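You operate a simulated robot arm through the tools that you are given. There is no shell and no other tool.

Carry out the task below with a simulated robot arm. There is one attempt and no reset: what you move stays moved.

Task
Press the bearing into its roller in two strokes.
Fine: 4 mm first, then the card's travel; slide it under the ram, set the stop knob for each stroke, centre the table again.

Only the result counts: the job must be done as asked and must still hold three seconds after the hand-in. Knocking over, shifting, dropping, spilling or breaking anything else fails it.

Robot
A 7-joint arm with a two-finger gripper, fixed in place. Base frame: the origin is at the foot of the arm, x ahead of it, y to its left, z up; the work surface is at about z = 0.006. Units: m, degrees, N and s.
With the tool pointing down near the work surface it reaches from about 0.28 to 0.6 m from the base axis. Its first joint turns from -143.0 to 143.0 degrees. Payload 1.08 kg.
The tool frame sits at the grasp point between the pads (the TCP): z along the fingers, y along the line on which they close. The tips reach 0.016 m beyond it. The gripper opens to 0.088 m; its body begins 0.058 m behind the TCP.
Orientation is that of the tool frame in the base frame, as [roll, pitch, yaw] about the fixed x, y, z axes, in that order (R = Rz(yaw) Ry(pitch) Rx(roll)). With the fingers straight down and closing along the base's y, the tool's x points along the base's -x, its y along +y and its z along -z.

Tools
- The arm moves only by the tool move_arm. Its argument "series" is a list of rows, each a list of 3 entries, a list of its own where there are three numbers: the turn, a rotation vector about the tool's x, y, z in degrees, then the shift along the tool's x, y, z in m, then the finger opening in m, from 0 to 0.088. In form: [[[wx, wy, wz], [x, y, z], hand], ...]. A call has 1 to 20 rows; each row shifts and turns the commanded pose from where the row before left it, along the tool's axes as they then stand. Each row takes 0.2 s and may step no farther than 0.05 m and 8.6 degrees from the row before; otherwise, or with a gripper value out of range, the whole call is refused. A pose out of reach is approached as far as the arm can. The call stops where the force on the tool passes 50 N (or 10 N more than at its start, if that is more) or the arm is blocked; 0.2 s more then pass. The fingers move at their own pace (about 0.1867 m/s each) and stop on an object; they squeeze with about 20 N. The grip force told is the motor's: it shows also when the fingers shut on nothing. Time passes only in rows, and 0.2 s behind the last, so rows that do not move let the fingers close. The reply holds the time, the measured pose of the TCP, the force on the tool along the base axes, the opening and the grip force, in the units named above and with some noise, with the torque about the TCP (base axes, N m) and any sound that the robot's microphone picked up, and new pictures: "views" is both (left out), scene, wrist or none.
- Cameras (640 x 400 px; columns grow to the right, rows downward): "scene" is fixed at [0.0521, 0.6511, 0.5728]; the picture's right is [-0.88, -0.48, 0.00], its down [-0.20, 0.38, -0.90] and it looks along [0.43, -0.79, -0.43] (base axes); focal length 273 px, centre (320, 200). "wrist" rides on the gripper at [0.082, -0.008, -0.092] in the tool frame; the picture's right is [0.10, 0.99, 0.00], its down [-0.70, 0.07, -0.71] and it looks along [-0.71, 0.07, 0.70] (tool axes); focal length 256 px, centre (320, 200). There is no depth. A picture from a camera that has moved, and an enlarged one, comes with that camera's place and axes in the base frame and with its lens.
- zoom(camera, box): a new picture of the part [left, top, right, bottom] of that camera's present view, enlarged. No time passes.
- sign_off(): hands the job in; it is judged then, once.

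Nothing tells you positions but the pictures and the camera data. Unless the task says otherwise, let go and move clear before handing in.

The tools are called by a JSON object that holds its "name" and its "arguments". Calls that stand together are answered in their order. move_arm: Moves the arm, as the interface text tells. Its arguments: {"type":"object","properties":{"series":{"type":"array","items":{"type":"array"}},"views":{"type":"string","enum":["both","scene","wrist","none"]}},"required":["series"]} The other tools are called the same way: zoom (camera, box) takes an enlarged picture of a part of a camera's view; sign_off () hands the job in.

At the start:

```text
t: 0.0
tcp_pos: [0.2878, 0.1699, 0.501]
tcp_rot: [180.0, 0.1, -179.9]
contact_force: [0.9, -0.9, -0.5]
torque: [-0.01, 0.0, -0.03]
finger_gap: 0.088
grasp_force: 0.1
```

scene: 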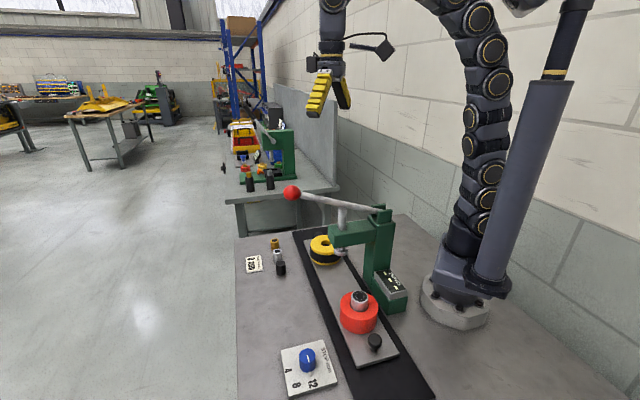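
wrist: 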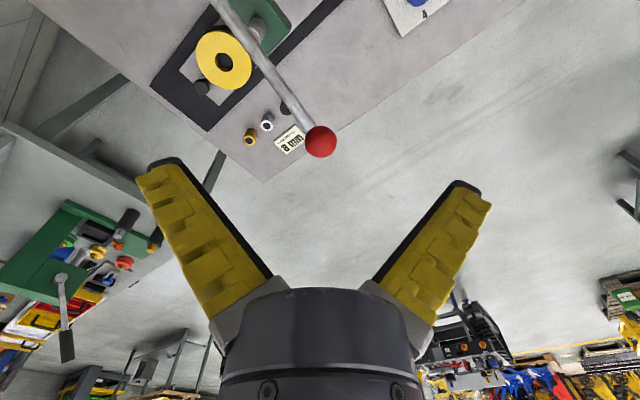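

I see a green arbor press with a sliding table carrying two rollers (a yellow and a red), a stop-knob dial, small bearings/bushings and a card. I'll zoom in on each of these before moving.

{"name": "zoom", "arguments": {"camera": "scene", "box": [230, 230, 310, 280]}}

{"name": "zoom", "arguments": {"camera": "scene", "box": [270, 330, 350, 400]}}

{"name": "zoom", "arguments": {"camera": "scene", "box": [280, 180, 440, 280]}}

{"name": "zoom", "arguments": {"camera": "scene", "box": [300, 260, 460, 400]}}

{"name": "zoom", "arguments": {"camera": "wrist", "box": [140, 0, 360, 180]}}

```text
8.00 times, centred on (270, 255) of scene
camera zoom: at [0.0521, 0.6511, 0.5728], right [-0.88, -0.48, 0.0], down [-0.2, 0.38, -0.9], along [0.43, -0.79, -0.43], focal length 2188 px, centre (720, -240)
```

zoom: 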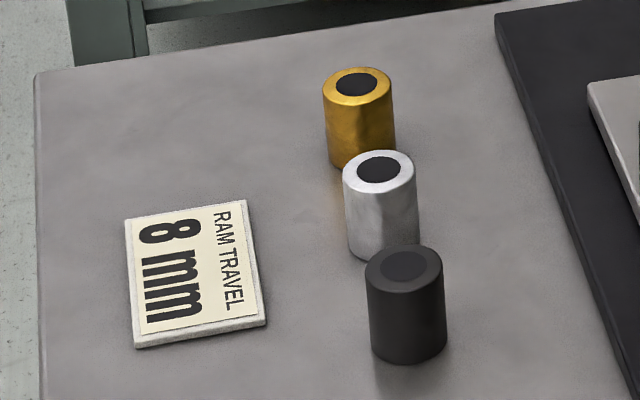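

```text
5.71 times, centred on (310, 365) of scene
camera zoom: at [0.0521, 0.6511, 0.5728], right [-0.88, -0.48, 0.0], down [-0.2, 0.38, -0.9], along [0.43, -0.79, -0.43], focal length 1562 px, centre (377, -743)
```

zoom: 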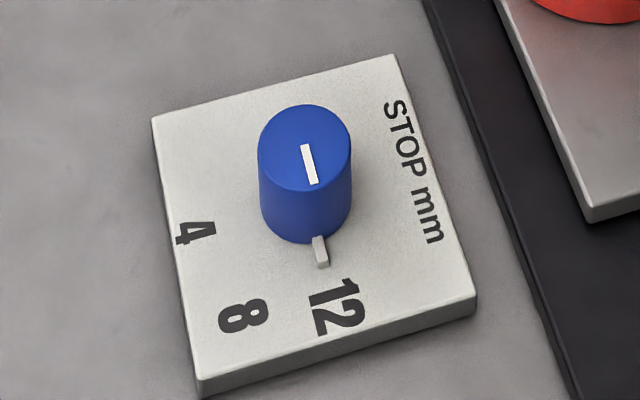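

```text
4.00 times, centred on (360, 230) of scene
camera zoom: at [0.0521, 0.6511, 0.5728], right [-0.88, -0.48, 0.0], down [-0.2, 0.38, -0.9], along [0.43, -0.79, -0.43], focal length 1094 px, centre (160, 80)
```

zoom: 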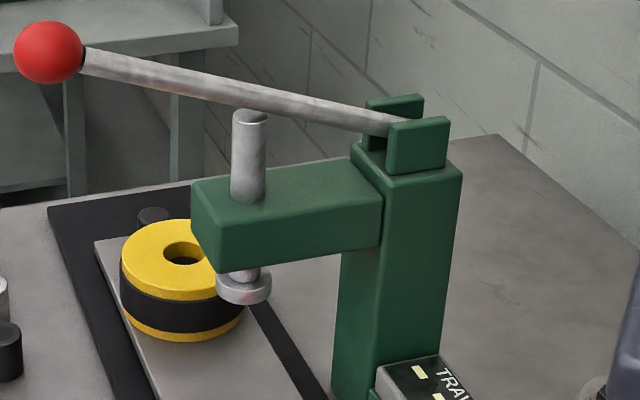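

```text
2.86 times, centred on (380, 330) of scene
camera zoom: at [0.0521, 0.6511, 0.5728], right [-0.88, -0.48, 0.0], down [-0.2, 0.38, -0.9], along [0.43, -0.79, -0.43], focal length 781 px, centre (149, -171)
```

zoom: 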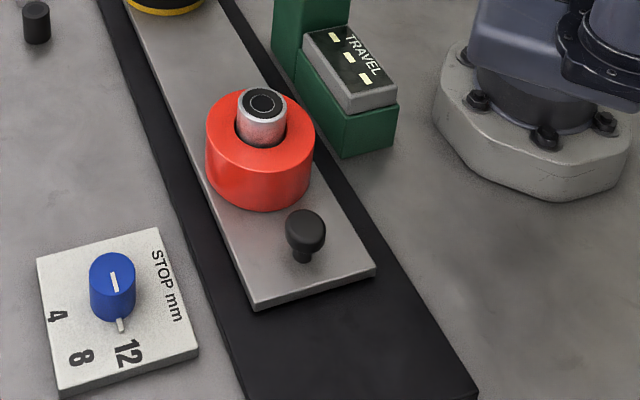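

```text
2.22 times, centred on (250, 90) of wrist
camera zoom: at [0.2053, 0.162, 0.593], right [-0.1, 0.99, 0.0], down [0.7, 0.07, 0.71], along [0.71, 0.07, -0.7], focal length 569 px, centre (476, 444)
```

zoom: 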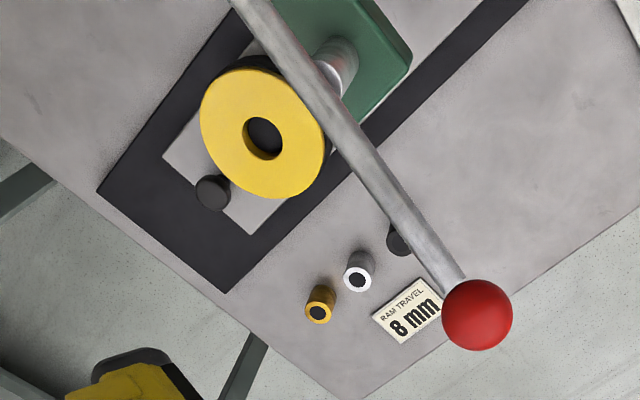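

The table looks centred, with a bearing already sitting on the red roller at the near station; the stop knob points to 12 and the card says 8 mm. I'll look closer at the bearing, the travel display and the far handle before I move.

{"name": "zoom", "arguments": {"camera": "scene", "box": [335, 280, 385, 340]}}

{"name": "zoom", "arguments": {"camera": "scene", "box": [370, 260, 415, 300]}}

{"name": "zoom", "arguments": {"camera": "scene", "box": [300, 225, 360, 275]}}

{"name": "zoom", "arguments": {"camera": "wrist", "box": [180, 0, 300, 100]}}

```text
6.67 times, centred on (360, 310) of scene
camera zoom: at [0.0521, 0.6511, 0.5728], right [-0.88, -0.48, 0.0], down [-0.2, 0.38, -0.9], along [0.43, -0.79, -0.43], focal length 1823 px, centre (53, -533)
```

zoom: 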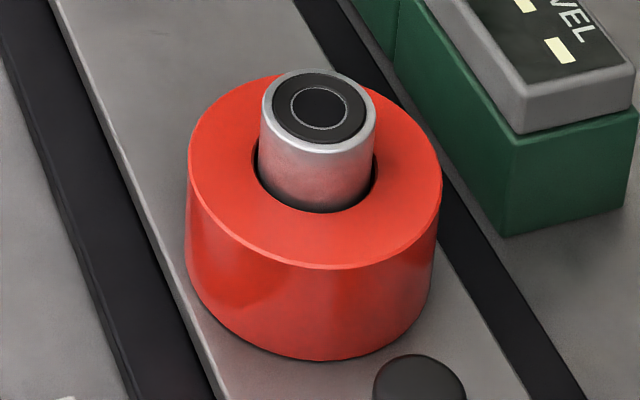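

```text
10.00 times, centred on (392, 280) of scene
camera zoom: at [0.0521, 0.6511, 0.5728], right [-0.88, -0.48, 0.0], down [-0.2, 0.38, -0.9], along [0.43, -0.79, -0.43], focal length 2734 px, centre (-405, -600)
```

zoom: 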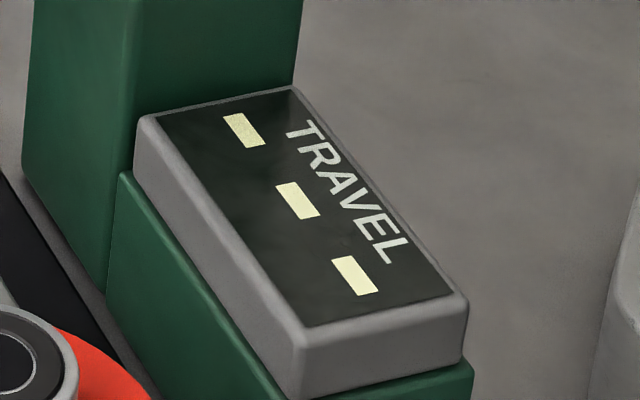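

```text
8.00 times, centred on (330, 250) of scene
camera zoom: at [0.0521, 0.6511, 0.5728], right [-0.88, -0.48, 0.0], down [-0.2, 0.38, -0.9], along [0.43, -0.79, -0.43], focal length 2188 px, centre (240, -200)
```

zoom: 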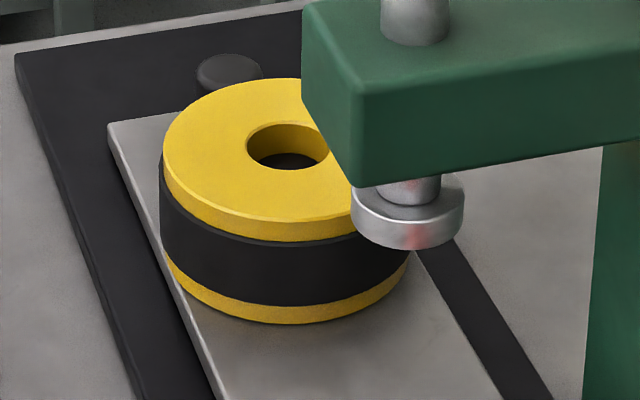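

```text
4.00 times, centred on (240, 50) of wrist
camera zoom: at [0.2053, 0.162, 0.593], right [-0.1, 0.99, 0.0], down [0.7, 0.07, 0.71], along [0.71, 0.07, -0.7], focal length 1024 px, centre (640, 800)
```

zoom: 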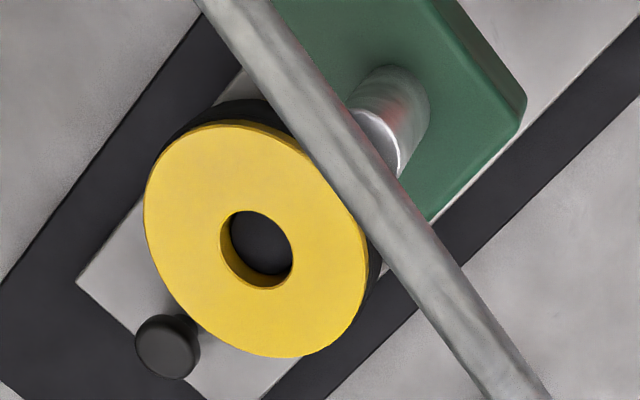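

The table is centred, the red roller carries the bearing at about (0.198, 0.192), the ram is near (0.291, 0.100), and the track runs along (1,-1)/√2. I'll move high over to the far table handle near (0.442, -0.056) and turn the fingers across the track.

{"name": "move_arm", "arguments": {"series": [[[0, 0, 0], [-0.022, -0.0323, 0], 0.088], [[0, 0, 0], [-0.022, -0.0323, 0], 0.088], [[0, 0, 0], [-0.022, -0.0323, 0], 0.088], [[0, 0, 0], [-0.022, -0.0323, 0], 0.088], [[0, 0, 0], [-0.022, -0.0323, 0], 0.088], [[0, 0, 0], [-0.022, -0.0323, 0], 0.088], [[0, 0, 0], [-0.022, -0.0323, 0], 0.088], [[0, 0, 7.5], [0, 0, 0], 0.088], [[0, 0, 7.5], [0, 0, 0], 0.088], [[0, 0, 7.5], [0, 0, 0], 0.088], [[0, 0, 7.5], [0, 0, 0], 0.088], [[0, 0, 7.5], [0, 0, 0], 0.088], [[0, 0, 7.5], [0, 0, 0], 0.088]]}}

```text
t: 2.8
tcp_pos: [0.424, -0.0262, 0.4636]
tcp_rot: [180.0, 0.2, 134.9]
contact_force: [-0.3, 0.2, -0.2]
torque: [0.01, 0.0, 0.0]
finger_gap: 0.0882
grasp_force: 0.0
out of reach, approached as far as the arm can: row 3, 5, 6, 10
camera wrist: at [0.3584, 0.0252, 0.5555], right [0.63, 0.77, 0.0], down [0.55, -0.45, 0.71], along [0.55, -0.45, -0.7], focal length 256 px, centre (320, 200)
```

scene: 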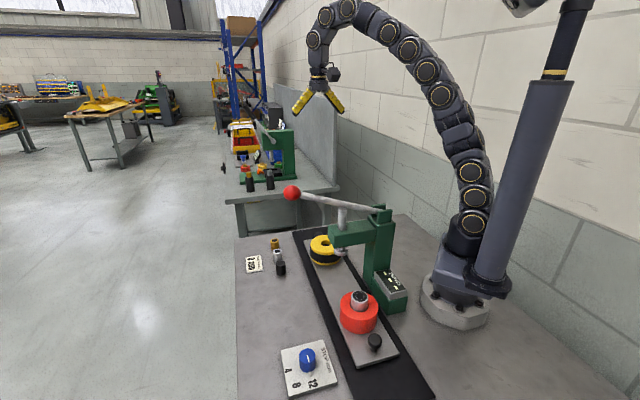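
wrist: 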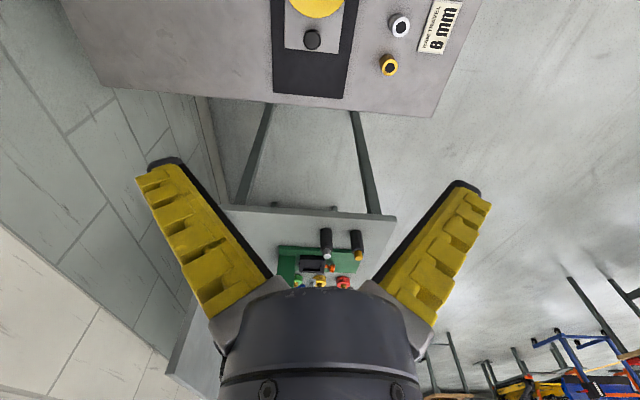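

The arm stretched to its reach limit up high, and the handle shows at about (0.439, -0.058). I'll descend and see where the commanded pose lands.

{"name": "move_arm", "arguments": {"series": [[[0, 0, 0], [0, 0, 0.045], 0.088], [[0, 0, 0], [0, 0, 0.045], 0.088], [[0, 0, 0], [0, 0, 0.045], 0.088], [[0, 0, 0], [0, 0, 0.045], 0.088], [[0, 0, 0], [0, 0, 0.045], 0.088], [[0, 0, 0], [0, 0, 0], 0.06]]}}

```text
t: 4.2
tcp_pos: [0.4213, -0.03, 0.2385]
tcp_rot: [180.0, 0.0, 135.0]
contact_force: [0.6, -0.5, 0.3]
torque: [0.01, 0.0, 0.02]
finger_gap: 0.0639
grasp_force: 2.8
camera wrist: at [0.3567, 0.0221, 0.3304], right [0.63, 0.78, 0.0], down [0.55, -0.44, 0.71], along [0.55, -0.45, -0.7], focal length 256 px, centre (320, 200)
```

scene: 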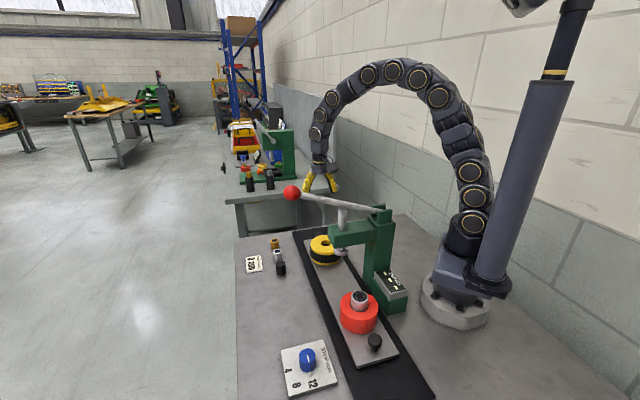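
wrist: 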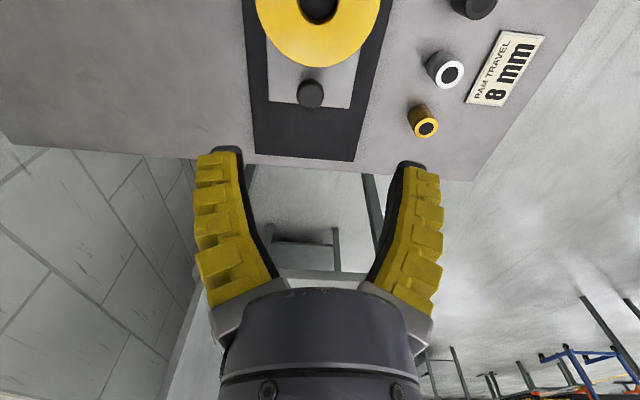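

The commanded pose follows the reached pose; the handle is at about (0.439, -0.060), top near z 0.06. I'll move above it and lower partway.

{"name": "move_arm", "arguments": {"series": [[[0, 0, 0], [-0.034, -0.0085, 0], 0.06], [[0, 0, 0], [0, 0, 0.04], 0.06], [[0, 0, 0], [0, 0, 0.04], 0.06], [[0, 0, 0], [0, 0, 0.04], 0.06], [[0, 0, 0], [0, 0, 0], 0.06]]}}

```text
t: 5.4
tcp_pos: [0.4409, -0.0537, 0.1156]
tcp_rot: [-180.0, 0.0, 135.1]
contact_force: [0.4, 0.3, 0.0]
torque: [-0.04, 0.01, 0.01]
finger_gap: 0.0638
grasp_force: 3.0
camera wrist: at [0.3752, -0.0018, 0.2082], right [0.63, 0.78, 0.0], down [0.55, -0.44, 0.71], along [0.55, -0.45, -0.7], focal length 256 px, centre (320, 200)
```

scene: 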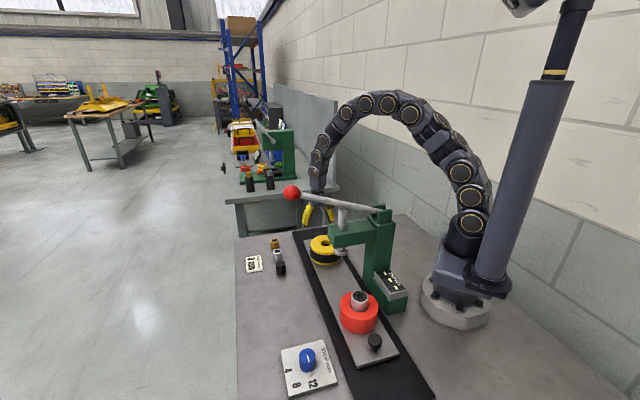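
wrist: 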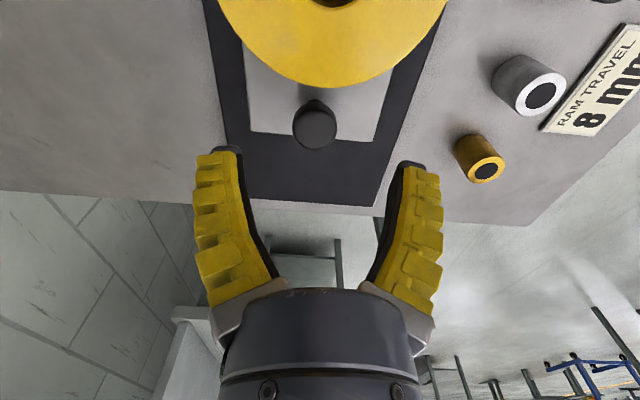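

{"name": "zoom", "arguments": {"camera": "wrist", "box": [240, 60, 400, 180]}}

{"name": "zoom", "arguments": {"camera": "scene", "box": [285, 180, 365, 270]}}

```text
3.33 times, centred on (320, 120) of wrist
camera zoom: at [0.3752, -0.0018, 0.2082], right [0.63, 0.78, 0.0], down [0.55, -0.44, 0.71], along [0.55, -0.45, -0.7], focal length 853 px, centre (320, 467)
```

zoom: 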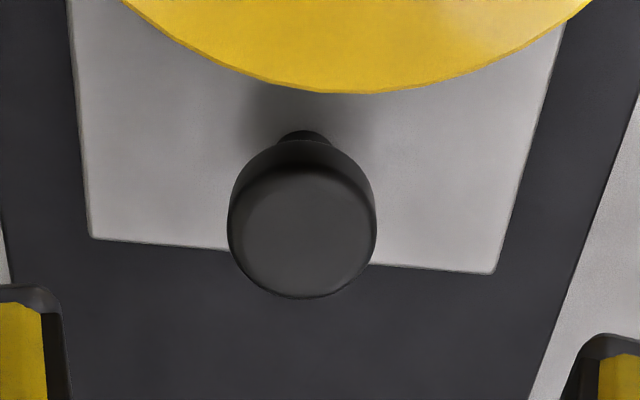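

```text
4.44 times, centred on (325, 225) of scene
camera zoom: at [0.0521, 0.6511, 0.5728], right [-0.88, -0.48, 0.0], down [-0.2, 0.38, -0.9], along [0.43, -0.79, -0.43], focal length 1215 px, centre (298, 89)
```

zoom: 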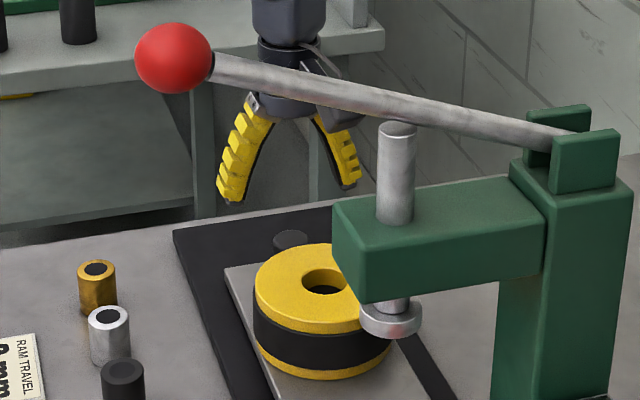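

Handle cap is about 28 mm wide at roughly (0.440, -0.060), with the plate under it at z≈0.025–0.03. I'll fine-align, lower around the cap and check before gripping.

{"name": "move_arm", "arguments": {"series": [[[0, 0, 0], [-0.0034, -0.0045, 0], 0.06], [[0, 0, 0], [0, 0, 0.03], 0.06], [[0, 0, 0], [0, 0, 0.03], 0.06], [[0, 0, 0], [0, 0, 0], 0.06]]}}

{"name": "zoom", "arguments": {"camera": "wrist", "box": [180, 60, 460, 260]}}

{"name": "zoom", "arguments": {"camera": "scene", "box": [285, 180, 365, 270]}}

```text
t: 6.4
tcp_pos: [0.4394, -0.062, 0.0558]
tcp_rot: [-179.9, 0.0, 135.1]
contact_force: [0.2, 0.2, 0.2]
torque: [0.02, -0.01, 0.05]
finger_gap: 0.0638
grasp_force: 2.8
camera wrist: at [0.3748, -0.0096, 0.1484], right [0.63, 0.78, 0.0], down [0.55, -0.44, 0.71], along [0.55, -0.45, -0.7], focal length 256 px, centre (320, 200)
```

scene: 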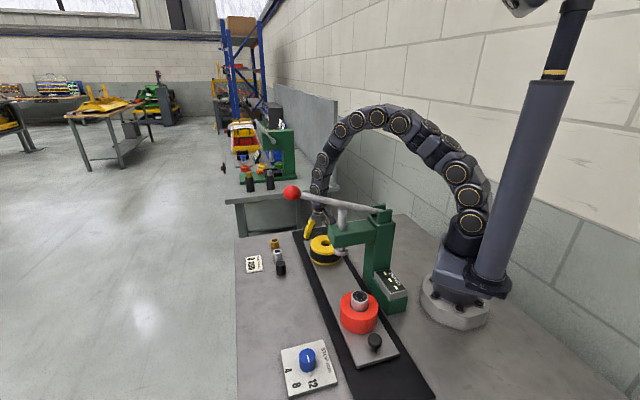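
wrist: 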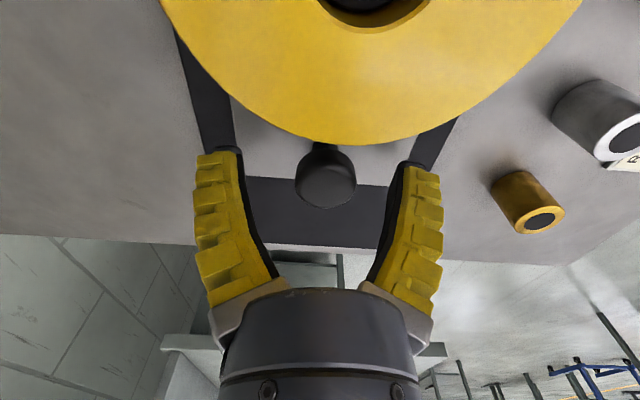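

```text
2.00 times, centred on (320, 160) of wrist
camera zoom: at [0.3748, -0.0096, 0.1484], right [0.63, 0.78, 0.0], down [0.55, -0.44, 0.71], along [0.55, -0.45, -0.7], focal length 512 px, centre (320, 280)
```

zoom: 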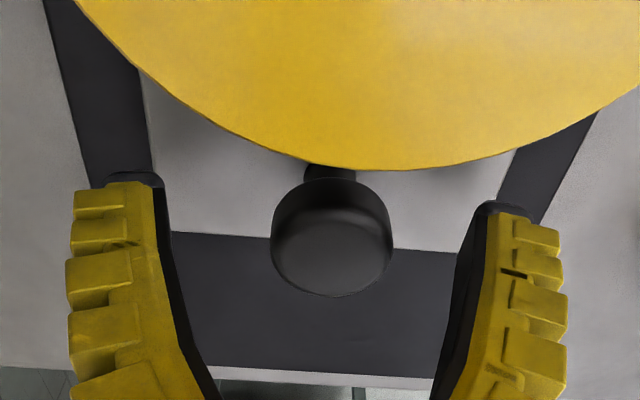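

```text
4.44 times, centred on (325, 225) of scene
camera zoom: at [0.0521, 0.6511, 0.5728], right [-0.88, -0.48, 0.0], down [-0.2, 0.38, -0.9], along [0.43, -0.79, -0.43], focal length 1215 px, centre (298, 89)
```

zoom: 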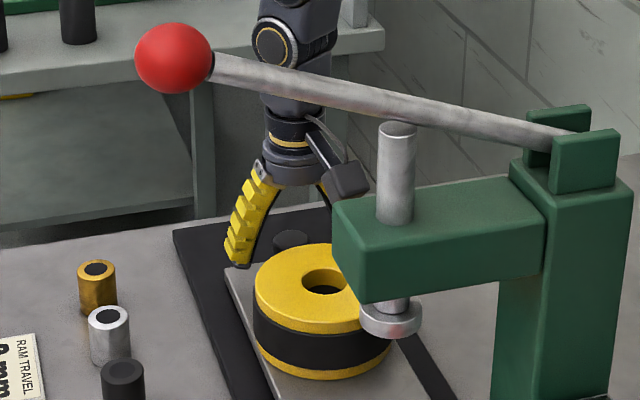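

The cap sits right at the grasp point, about 3 mm to the +y tool side. I'll shift slightly, lower 5 mm and close.

{"name": "move_arm", "arguments": {"series": [[[0, 0, 0], [0, 0.003, 0.003], 0.06], [[0, 0, 0], [0, 0, 0.003], 0.045], [[0, 0, 0], [0, 0, 0], 0.03], [[0, 0, 0], [0, 0, 0], 0.015], [[0, 0, 0], [0, 0, 0], 0.015]]}}

{"name": "zoom", "arguments": {"camera": "wrist", "box": [180, 60, 460, 260]}}

```text
t: 7.6
tcp_pos: [0.4428, -0.0617, 0.0502]
tcp_rot: [180.0, 0.0, 135.0]
contact_force: [-1.5, -0.5, -0.2]
torque: [0.14, 0.12, 0.02]
finger_gap: 0.0259
grasp_force: 21.5
camera wrist: at [0.3774, -0.0081, 0.1434], right [0.63, 0.78, 0.0], down [0.55, -0.44, 0.71], along [0.55, -0.45, -0.71], focal length 256 px, centre (320, 200)
```

scene: 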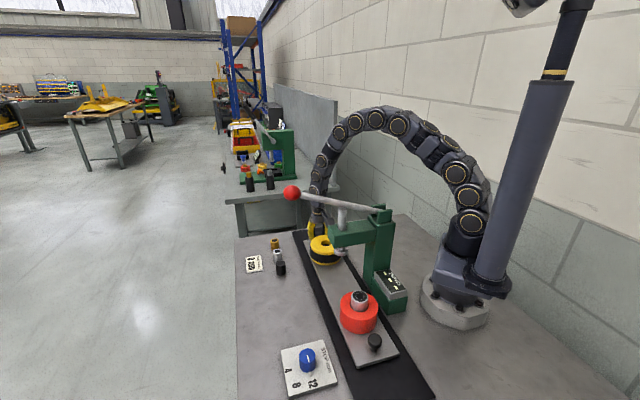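
wrist: 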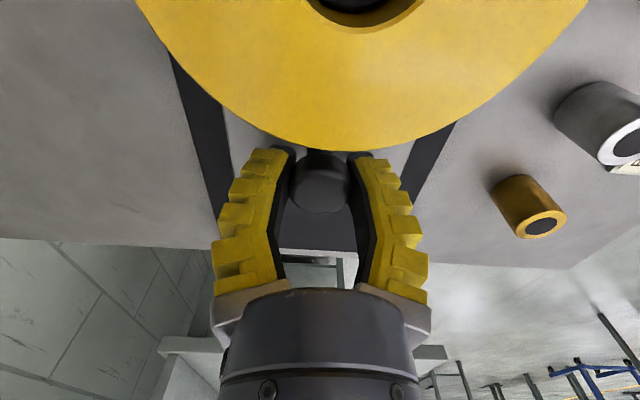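

```text
2.00 times, centred on (320, 160) of wrist
camera zoom: at [0.3774, -0.0081, 0.1434], right [0.63, 0.78, 0.0], down [0.55, -0.44, 0.71], along [0.55, -0.45, -0.71], focal length 512 px, centre (320, 280)
```

zoom: 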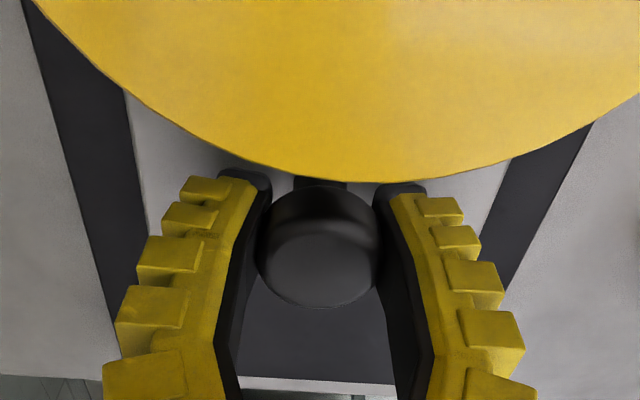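

The handle is gripped (26 mm gap, ~20 N). I'll pull the table gently along the track away from the base camera (tool -x), about 0.084 m first.

{"name": "move_arm", "arguments": {"series": [[[0, 0, 0], [-0.002, 0, 0], 0.015], [[0, 0, 0], [-0.004, 0, 0], 0.015], [[0, 0, 0], [-0.006, 0, 0], 0.015], [[0, 0, 0], [-0.006, 0, 0], 0.015], [[0, 0, 0], [-0.006, 0, 0], 0.015], [[0, 0, 0], [-0.006, 0, 0], 0.015], [[0, 0, 0], [-0.006, 0, 0], 0.015], [[0, 0, 0], [-0.006, 0, 0], 0.015], [[0, 0, 0], [-0.006, 0, 0], 0.015], [[0, 0, 0], [-0.006, 0, 0], 0.015], [[0, 0, 0], [-0.006, 0, 0], 0.015], [[0, 0, 0], [-0.006, 0, 0], 0.015], [[0, 0, 0], [-0.006, 0, 0], 0.015], [[0, 0, 0], [-0.004, 0, 0], 0.015], [[0, 0, 0], [-0.002, 0, 0], 0.015]]}}

{"name": "zoom", "arguments": {"camera": "scene", "box": [280, 200, 440, 320]}}

```text
t: 10.8
tcp_pos: [0.4984, -0.1151, 0.0534]
tcp_rot: [180.0, 0.1, 135.1]
contact_force: [-4.6, -4.9, -2.4]
torque: [0.02, 0.01, -0.01]
finger_gap: 0.0195
grasp_force: 22.4
camera wrist: at [0.4329, -0.0636, 0.1454], right [0.63, 0.78, 0.0], down [0.55, -0.44, 0.71], along [0.55, -0.45, -0.7], focal length 256 px, centre (320, 200)
```

scene: 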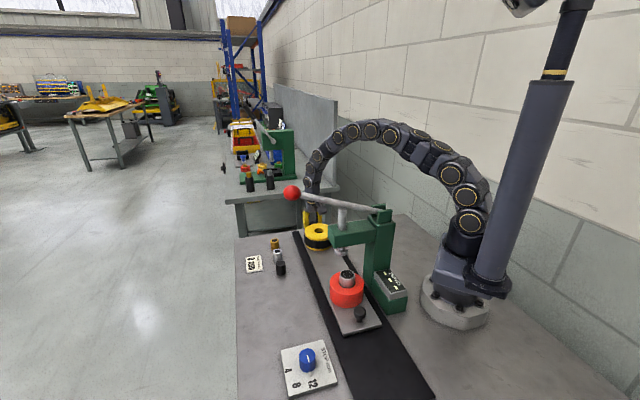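
wrist: 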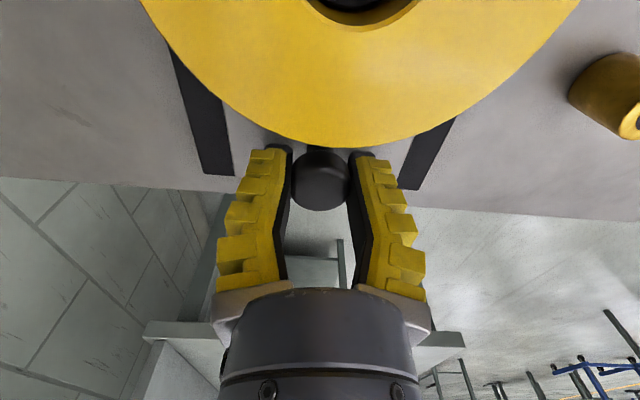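

```text
3.33 times, centred on (360, 260) of scene
camera zoom: at [0.0521, 0.6511, 0.5728], right [-0.88, -0.48, 0.0], down [-0.2, 0.38, -0.9], along [0.43, -0.79, -0.43], focal length 911 px, centre (187, 0)
```

zoom: 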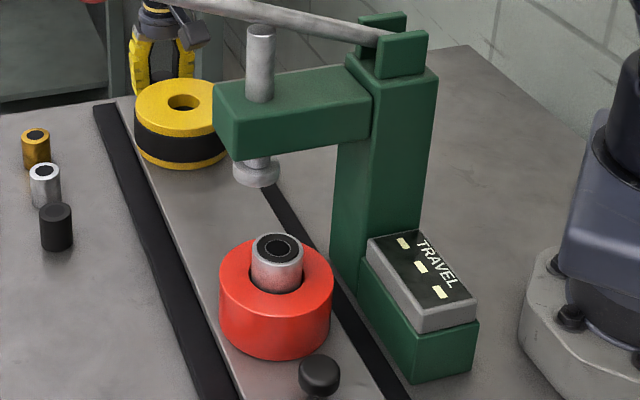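

The table slides with the arm; red bearing has moved ~0.082 m with about 0.053 m still to go. I'll correct the small side load and continue 0.044 m.

{"name": "move_arm", "arguments": {"series": [[[0, 0, 0], [-0.002, -0.001, 0.001], 0.015], [[0, 0, 0], [-0.004, -0.001, 0.001], 0.015], [[0, 0, 0], [-0.006, 0, 0.001], 0.015], [[0, 0, 0], [-0.006, 0, 0], 0.015], [[0, 0, 0], [-0.006, 0, 0], 0.015], [[0, 0, 0], [-0.006, 0, 0], 0.015], [[0, 0, 0], [-0.006, 0, 0], 0.015], [[0, 0, 0], [-0.005, 0, 0], 0.015], [[0, 0, 0], [-0.003, 0, 0], 0.015], [[0, 0, 0], [0, 0, 0], 0.015]]}}

{"name": "zoom", "arguments": {"camera": "scene", "box": [280, 200, 440, 320]}}

```text
t: 13.0
tcp_pos: [0.528, -0.1466, 0.0492]
tcp_rot: [179.8, 0.0, 135.1]
contact_force: [18.7, 17.7, -2.6]
torque: [-0.17, -0.23, 0.08]
finger_gap: 0.0244
grasp_force: 21.8
camera wrist: at [0.4629, -0.0945, 0.1419], right [0.63, 0.78, 0.0], down [0.55, -0.45, 0.71], along [0.55, -0.44, -0.71], focal length 256 px, centre (320, 200)
```

scene: 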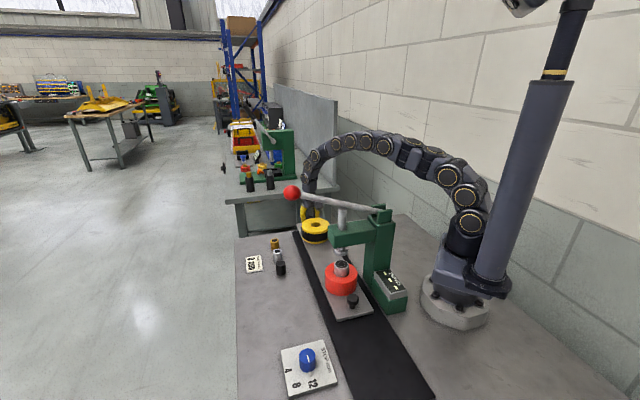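
wrist: 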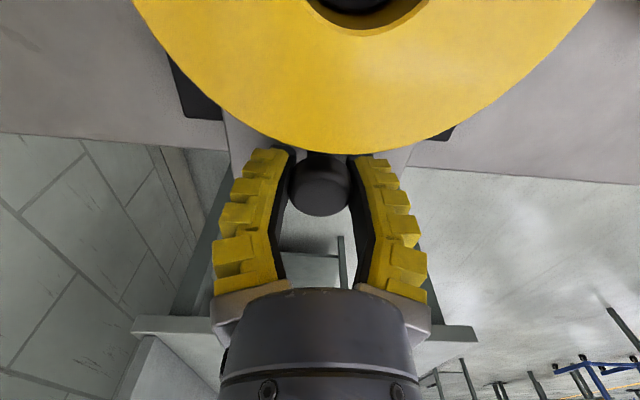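

```text
3.33 times, centred on (360, 260) of scene
camera zoom: at [0.0521, 0.6511, 0.5728], right [-0.88, -0.48, 0.0], down [-0.2, 0.38, -0.9], along [0.43, -0.79, -0.43], focal length 911 px, centre (187, 0)
```

zoom: 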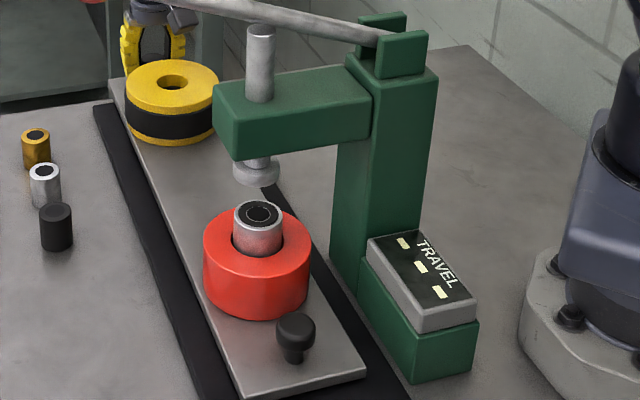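

The table has come ~0.125 m; the bearing seems ~10 mm short of the ram axis. I'll relieve the side load and zoom tightly to measure the remaining distance.

{"name": "move_arm", "arguments": {"series": [[[0, 0, 0], [0, 0.0012, 0], 0.015], [[0, 0, 0], [0, 0, 0], 0.015]], "views": "none"}}

{"name": "zoom", "arguments": {"camera": "scene", "box": [305, 200, 385, 300]}}

```text
t: 13.6
tcp_pos: [0.5287, -0.1463, 0.0504]
tcp_rot: [180.0, 0.0, 134.9]
contact_force: [15.0, 13.3, 2.8]
torque: [0.07, -0.04, -0.07]
finger_gap: 0.0245
grasp_force: 22.4
```

```text
4.00 times, centred on (345, 250) of scene
camera zoom: at [0.0521, 0.6511, 0.5728], right [-0.88, -0.48, 0.0], down [-0.2, 0.38, -0.9], along [0.43, -0.79, -0.43], focal length 1094 px, centre (220, 0)
```

zoom: 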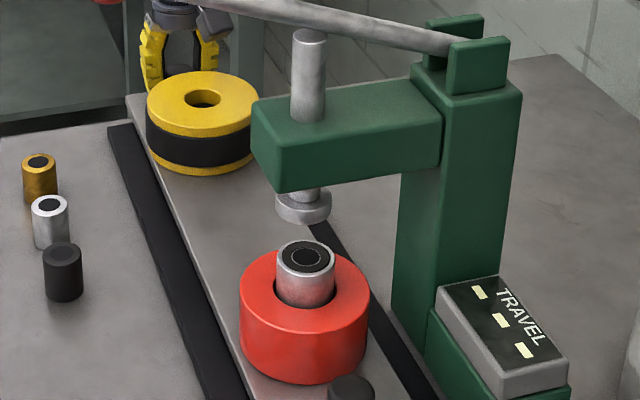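

About 9–10 mm remain by the image geometry, and there is still ~20 N side load. I'll correct sideways and move 6 mm, then re-measure.

{"name": "move_arm", "arguments": {"series": [[[0, 0, 0], [0, 0.002, 0], 0.015], [[0, 0, 0], [-0.002, 0.002, 0], 0.015], [[0, 0, 0], [-0.002, 0, 0], 0.015], [[0, 0, 0], [-0.002, 0, 0], 0.015], [[0, 0, 0], [0, 0, 0], 0.015]], "views": "scene"}}

{"name": "zoom", "arguments": {"camera": "scene", "box": [305, 200, 385, 300]}}

```text
t: 14.8
tcp_pos: [0.5324, -0.1501, 0.0482]
tcp_rot: [-179.8, -0.1, 135.1]
contact_force: [-2.6, -6.2, -5.4]
torque: [-0.12, -0.06, -0.04]
finger_gap: 0.0255
grasp_force: 22.5
```

scene: 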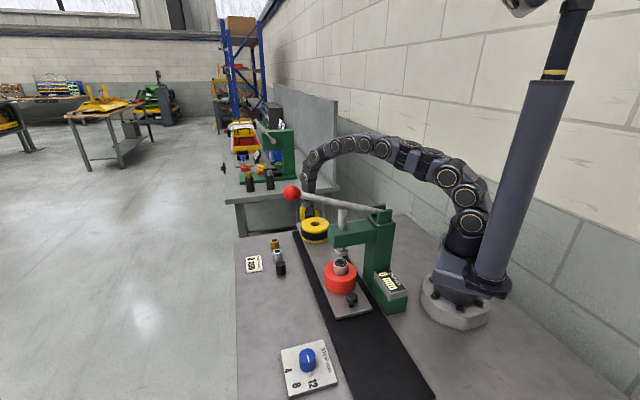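

```text
4.00 times, centred on (345, 250) of scene
camera zoom: at [0.0521, 0.6511, 0.5728], right [-0.88, -0.48, 0.0], down [-0.2, 0.38, -0.9], along [0.43, -0.79, -0.43], focal length 1094 px, centre (220, 0)
```

zoom: 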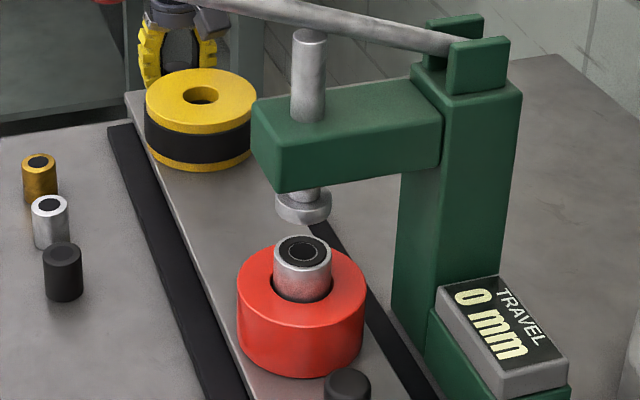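

The display now shows "0 mm", so the roller is recognised under the ram. By the picture it's ~3 mm from dead centre, so I'll nudge 2.5 mm more and confirm.

{"name": "move_arm", "arguments": {"series": [[[0, 0, 0], [-0.0015, -0.0005, 0], 0.015], [[0, 0, 0], [-0.0015, 0, 0], 0.015], [[0, 0, 0], [0, 0, 0], 0.015]], "views": "wrist"}}

{"name": "zoom", "arguments": {"camera": "scene", "box": [305, 200, 385, 300]}}

{"name": "zoom", "arguments": {"camera": "scene", "box": [320, 235, 360, 285]}}

```text
t: 15.6
tcp_pos: [0.5335, -0.1515, 0.0463]
tcp_rot: [-179.7, -0.3, 135.1]
contact_force: [-19.9, -6.3, -0.6]
torque: [0.01, 0.03, -0.04]
finger_gap: 0.026
grasp_force: 22.5
camera wrist: at [0.4701, -0.0999, 0.1402], right [0.63, 0.78, 0.0], down [0.55, -0.45, 0.7], along [0.54, -0.45, -0.71], focal length 256 px, centre (320, 200)
```

wrist: 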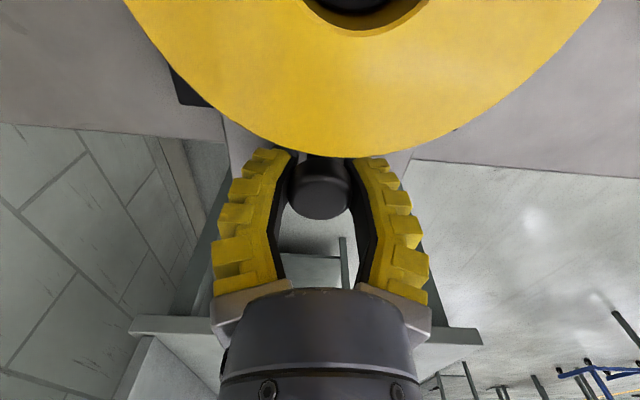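

```text
4.00 times, centred on (345, 250) of scene
camera zoom: at [0.0521, 0.6511, 0.5728], right [-0.88, -0.48, 0.0], down [-0.2, 0.38, -0.9], along [0.43, -0.79, -0.43], focal length 1094 px, centre (220, 0)
```

zoom: 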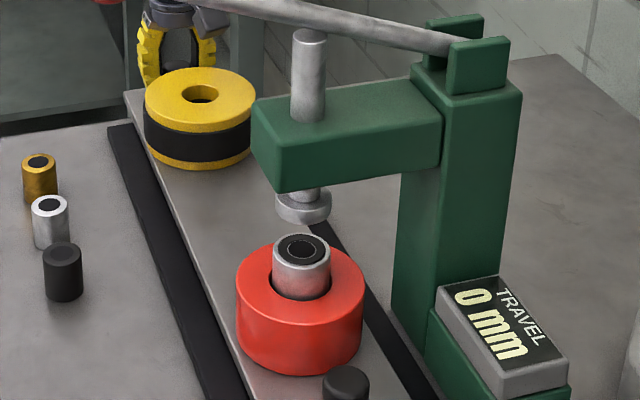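

```text
8.00 times, centred on (340, 260) of scene
camera zoom: at [0.0521, 0.6511, 0.5728], right [-0.88, -0.48, 0.0], down [-0.2, 0.38, -0.9], along [0.43, -0.79, -0.43], focal length 2188 px, centre (160, -280)
```

zoom: 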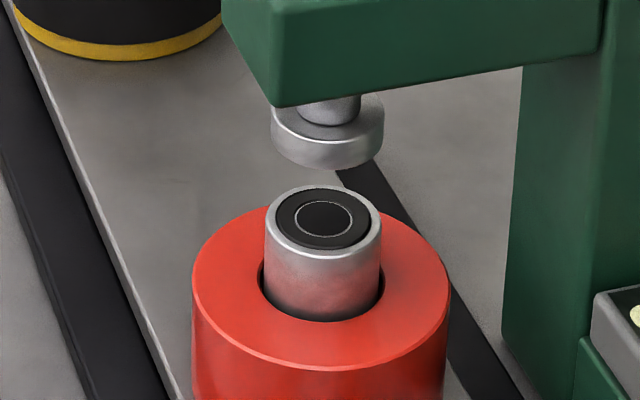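

The bearing is now aligned with the ram, display still "0 mm", and the table seems to meet its end stop. I'll relax the side load, let go and lift straight up.

{"name": "move_arm", "arguments": {"series": [[[0, 0, 0], [0.0008, -0.0025, 0], 0.015], [[0, 0, 0], [0, 0, 0], 0.015], [[0, 0, 0], [0, 0, 0], 0.03], [[0, 0, 0], [0, 0, 0], 0.045], [[0, 0, 0], [0, 0, 0], 0.055]], "views": "wrist"}}

{"name": "zoom", "arguments": {"camera": "scene", "box": [320, 235, 400, 300]}}

```text
t: 16.8
tcp_pos: [0.534, -0.1519, 0.0485]
tcp_rot: [180.0, 0.0, 135.1]
contact_force: [-0.1, -0.2, 0.3]
torque: [-0.02, 0.02, -0.03]
finger_gap: 0.0589
grasp_force: 3.5
camera wrist: at [0.469, -0.1001, 0.141], right [0.63, 0.78, 0.0], down [0.55, -0.44, 0.71], along [0.55, -0.45, -0.7], focal length 256 px, centre (320, 200)
```

wrist: 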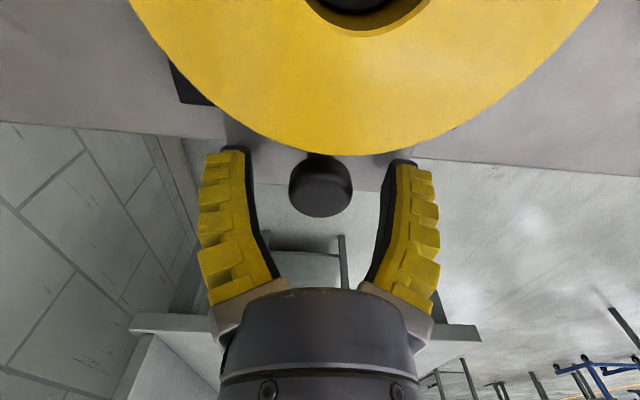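

```text
6.15 times, centred on (360, 268) of scene
camera zoom: at [0.0521, 0.6511, 0.5728], right [-0.88, -0.48, 0.0], down [-0.2, 0.38, -0.9], along [0.43, -0.79, -0.43], focal length 1683 px, centre (74, -215)
```

zoom: 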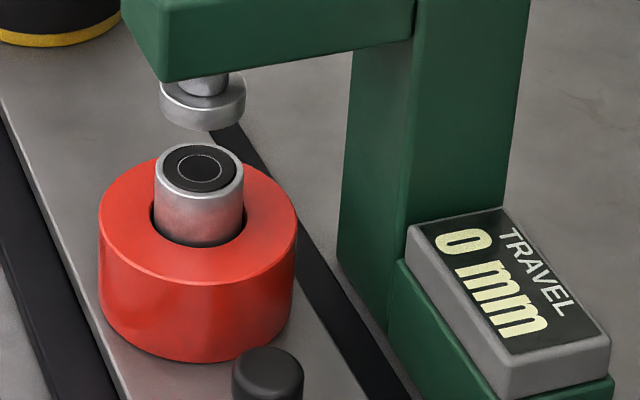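

The handle is released at the press station (handle now ≈(0.534, -0.152)); the display reads 0 mm. Next I lift, retract inward and swing high over the press toward the stop knob near (0.249, 0.343).

{"name": "move_arm", "arguments": {"series": [[[0, 0, 0], [0, 0, -0.03], 0.06], [[0, 0, 0], [0, 0, -0.05], 0.07], [[0, 0, 0], [0, 0, -0.05], 0.07], [[0, 0, 0], [0.0267, -0.0144, -0.0367], 0.07], [[0, 0, 0], [0.0267, -0.0144, -0.0367], 0.07], [[0, 0, 0], [0.0267, -0.0144, -0.0367], 0.07], [[0, 0, 0], [0.0267, -0.0144, -0.0367], 0.07], [[0, 0, 0], [0.0267, -0.0144, -0.0367], 0.07], [[0, 0, 0], [0.0267, -0.0144, -0.0367], 0.07], [[0, 0, 0], [0, 0, 0], 0.07]], "views": "scene"}}

```text
t: 19.0
tcp_pos: [0.3616, -0.1017, 0.3975]
tcp_rot: [180.0, 0.1, 135.0]
contact_force: [0.7, -0.2, 0.0]
torque: [0.0, -0.02, -0.03]
finger_gap: 0.0728
grasp_force: 2.1
```

scene: 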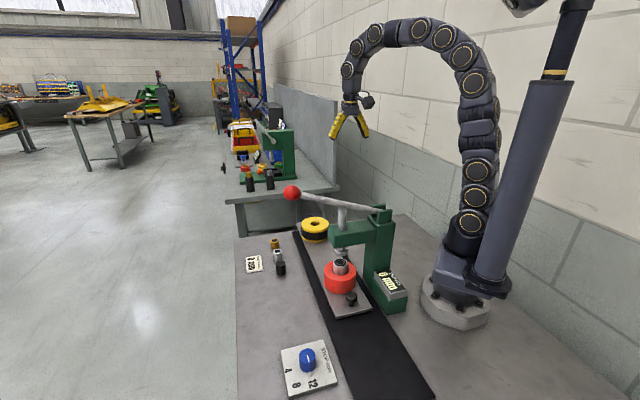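

The table, roller and bearing still sit right. Now I swing over the lever at z≈0.42 to above the stop knob.

{"name": "move_arm", "arguments": {"series": [[[0, 0, 0], [0.0283, 0.0283, -0.006], 0.07], [[0, 0, 0], [0.0283, 0.0283, -0.006], 0.07], [[0, 0, 0], [0.0283, 0.0283, -0.006], 0.07], [[0, 0, 0], [0.0283, 0.0283, -0.006], 0.07], [[0, 0, 0], [0.0283, 0.0283, -0.006], 0.07], [[0, 0, 0], [0.0412, 0.0146, 0], 0.07], [[0, 0, 0], [0.0412, 0.0146, 0], 0.07], [[0, 0, 0], [0.0412, 0.0146, 0], 0.07], [[0, 0, 0], [0.0412, 0.0146, 0], 0.07], [[0, 0, 0], [0.0412, 0.0146, 0], 0.07], [[0, 0, 0], [0.0412, 0.0146, 0], 0.07], [[0, 0, 0], [0, 0, 0], 0.07]], "views": "scene"}}

```text
t: 21.6
tcp_pos: [0.2464, 0.3366, 0.428]
tcp_rot: [180.0, 0.0, 135.0]
contact_force: [-0.2, 0.3, 0.6]
torque: [0.02, 0.0, 0.01]
finger_gap: 0.0731
grasp_force: 1.6
```

scene: 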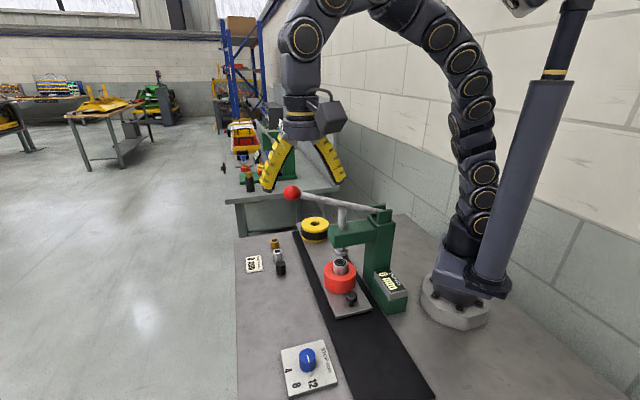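

I'm above the knob; I'll now turn the hand so it can later wind 90° clockwise comfortably.

{"name": "move_arm", "arguments": {"series": [[[0, 0, -8.5], [0, 0, 0], 0.07], [[0, 0, -8.5], [0, 0, 0], 0.07], [[0, 0, -8.5], [0, 0, 0], 0.07], [[0, 0, -8.5], [0, 0, 0], 0.07], [[0, 0, -8.5], [0, 0, 0], 0.07], [[0, 0, -8.5], [0, 0, 0], 0.07], [[0, 0, -8.5], [0, 0, 0], 0.07], [[0, 0, -8.5], [0, 0, 0], 0.07], [[0, 0, -8.5], [0, 0, 0], 0.07], [[0, 0, -8.5], [0, 0, 0], 0.07], [[0, 0, -8.5], [0, 0, 0], 0.07], [[0, 0, -8.5], [0, 0, 0], 0.07], [[0, 0, -8.5], [0, 0, 0], 0.07], [[0, 0, -8.5], [0, 0, 0], 0.07], [[0, 0, -8.5], [0, 0, 0], 0.07], [[0, 0, -8.5], [0, 0, 0], 0.07], [[0, 0, 0], [0, 0, 0], 0.07]]}}

```text
t: 25.2
tcp_pos: [0.2464, 0.337, 0.4297]
tcp_rot: [-179.9, 0.0, -88.8]
contact_force: [-0.2, -0.7, -0.1]
torque: [0.0, 0.02, 0.02]
finger_gap: 0.073
grasp_force: 2.5
camera wrist: at [0.2559, 0.2555, 0.522], right [-0.99, -0.12, 0.0], down [-0.09, 0.7, 0.71], along [-0.09, 0.7, -0.7], focal length 256 px, centre (320, 200)
```

scene: 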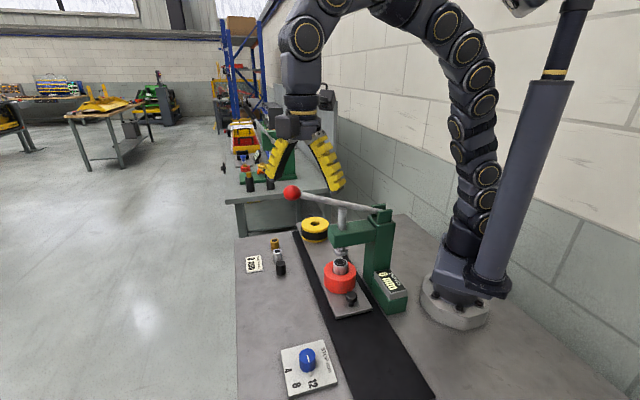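
wrist: 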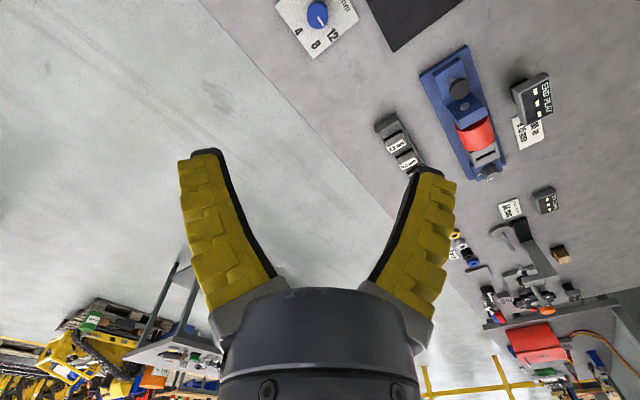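

The dial is visible at the top of the wrist view, with the knob near (0.251, 0.336–0.343). I'll descend and refine.

{"name": "move_arm", "arguments": {"series": [[[0, 0, 0], [0, 0, 0.045], 0.07], [[0, 0, 0], [0, 0, 0.045], 0.07], [[0, 0, 0], [0, 0, 0.045], 0.07], [[0, 0, 0], [0, 0, 0.045], 0.07], [[0, 0, 0], [0, 0, 0.045], 0.07], [[0, 0, 0], [0, 0, 0.045], 0.07], [[0, 0, 0], [0, 0, 0], 0.07]]}}

{"name": "zoom", "arguments": {"camera": "wrist", "box": [220, 30, 420, 180]}}

```text
t: 26.8
tcp_pos: [0.247, 0.3371, 0.16]
tcp_rot: [-180.0, 0.0, -88.9]
contact_force: [0.1, -0.8, 0.2]
torque: [0.03, 0.01, -0.04]
finger_gap: 0.0732
grasp_force: 2.4
camera wrist: at [0.2552, 0.2564, 0.2532], right [-0.99, -0.12, 0.0], down [-0.09, 0.7, 0.71], along [-0.09, 0.7, -0.71], focal length 256 px, centre (320, 200)
```

scene: 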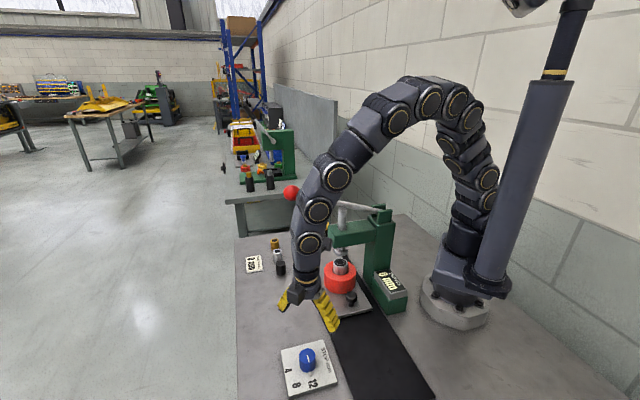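
wrist: 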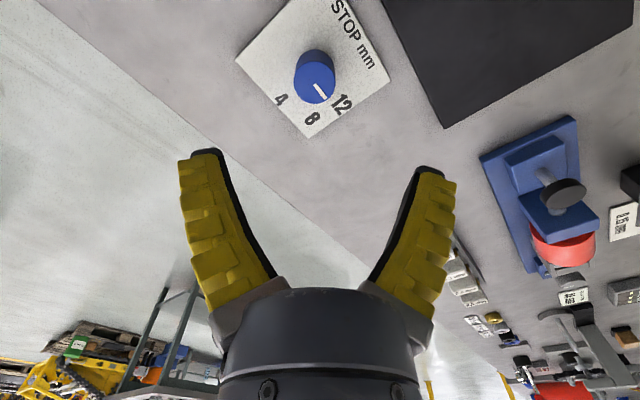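

```text
2.67 times, centred on (320, 105) of wrist
camera zoom: at [0.2552, 0.2564, 0.2532], right [-0.99, -0.12, 0.0], down [-0.09, 0.7, 0.71], along [-0.09, 0.7, -0.71], focal length 683 px, centre (320, 453)
```

zoom: 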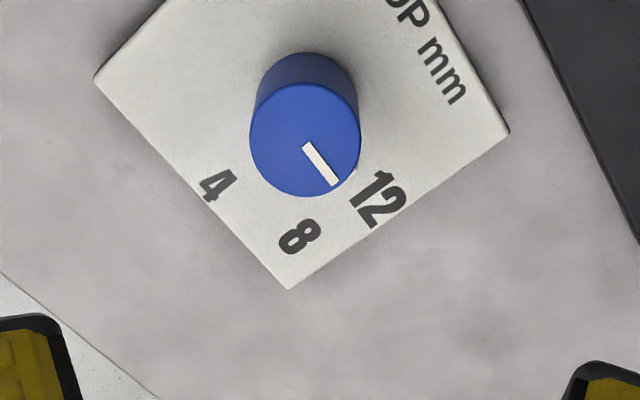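

The knob is about 4 mm to the tool's -y side. I'll align and lower to just above it for a check.

{"name": "move_arm", "arguments": {"series": [[[0, 0, 0], [0, -0.004, 0], 0.07], [[0, 0, 0], [0, 0, 0.04], 0.07], [[0, 0, 0], [0, 0, 0.035], 0.07], [[0, 0, 0], [0, 0, 0], 0.07]], "views": "wrist"}}

{"name": "zoom", "arguments": {"camera": "wrist", "box": [180, 60, 460, 260]}}

{"name": "zoom", "arguments": {"camera": "scene", "box": [260, 280, 380, 400]}}

```text
t: 27.8
tcp_pos: [0.2508, 0.3381, 0.0844]
tcp_rot: [180.0, 0.0, -88.9]
contact_force: [-0.1, 0.1, 0.3]
torque: [-0.02, -0.01, 0.01]
finger_gap: 0.0731
grasp_force: 2.1
camera wrist: at [0.2595, 0.2568, 0.1767], right [-0.99, -0.12, 0.0], down [-0.09, 0.7, 0.71], along [-0.09, 0.7, -0.7], focal length 256 px, centre (320, 200)
```

wrist: 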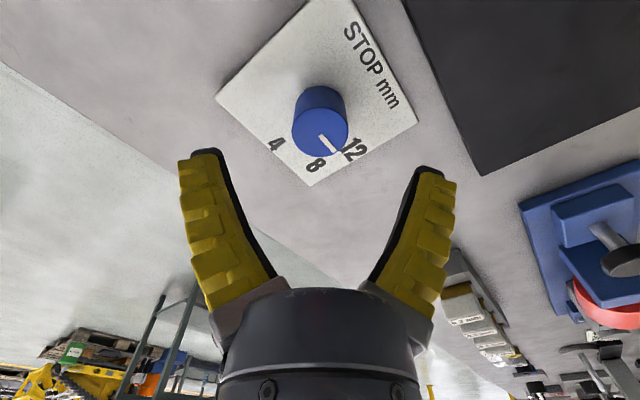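

```text
2.00 times, centred on (320, 160) of wrist
camera zoom: at [0.2595, 0.2568, 0.1767], right [-0.99, -0.12, 0.0], down [-0.09, 0.7, 0.71], along [-0.09, 0.7, -0.7], focal length 512 px, centre (320, 280)
```

zoom: 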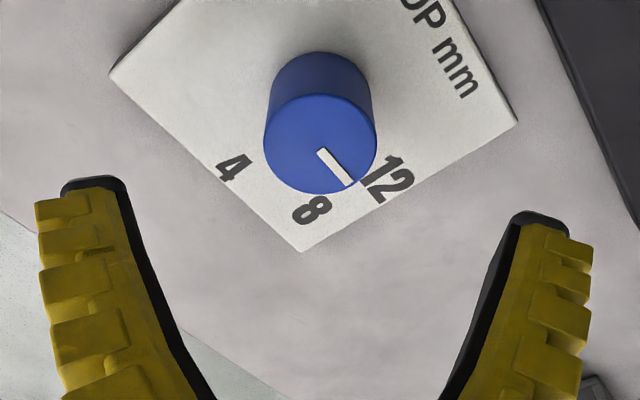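

```text
3.33 times, centred on (320, 340) of scene
camera zoom: at [0.0521, 0.6511, 0.5728], right [-0.88, -0.48, 0.0], down [-0.2, 0.38, -0.9], along [0.43, -0.79, -0.43], focal length 911 px, centre (320, -267)
```

zoom: 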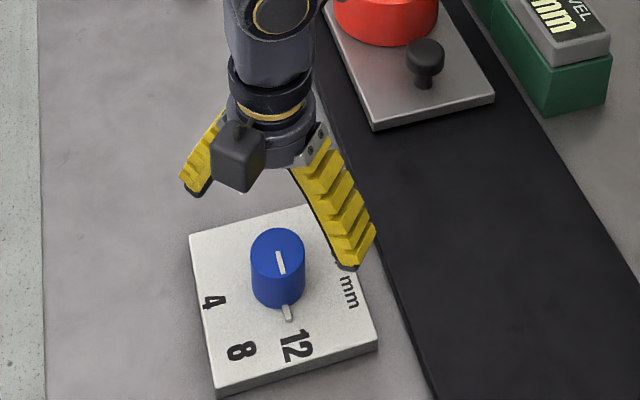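

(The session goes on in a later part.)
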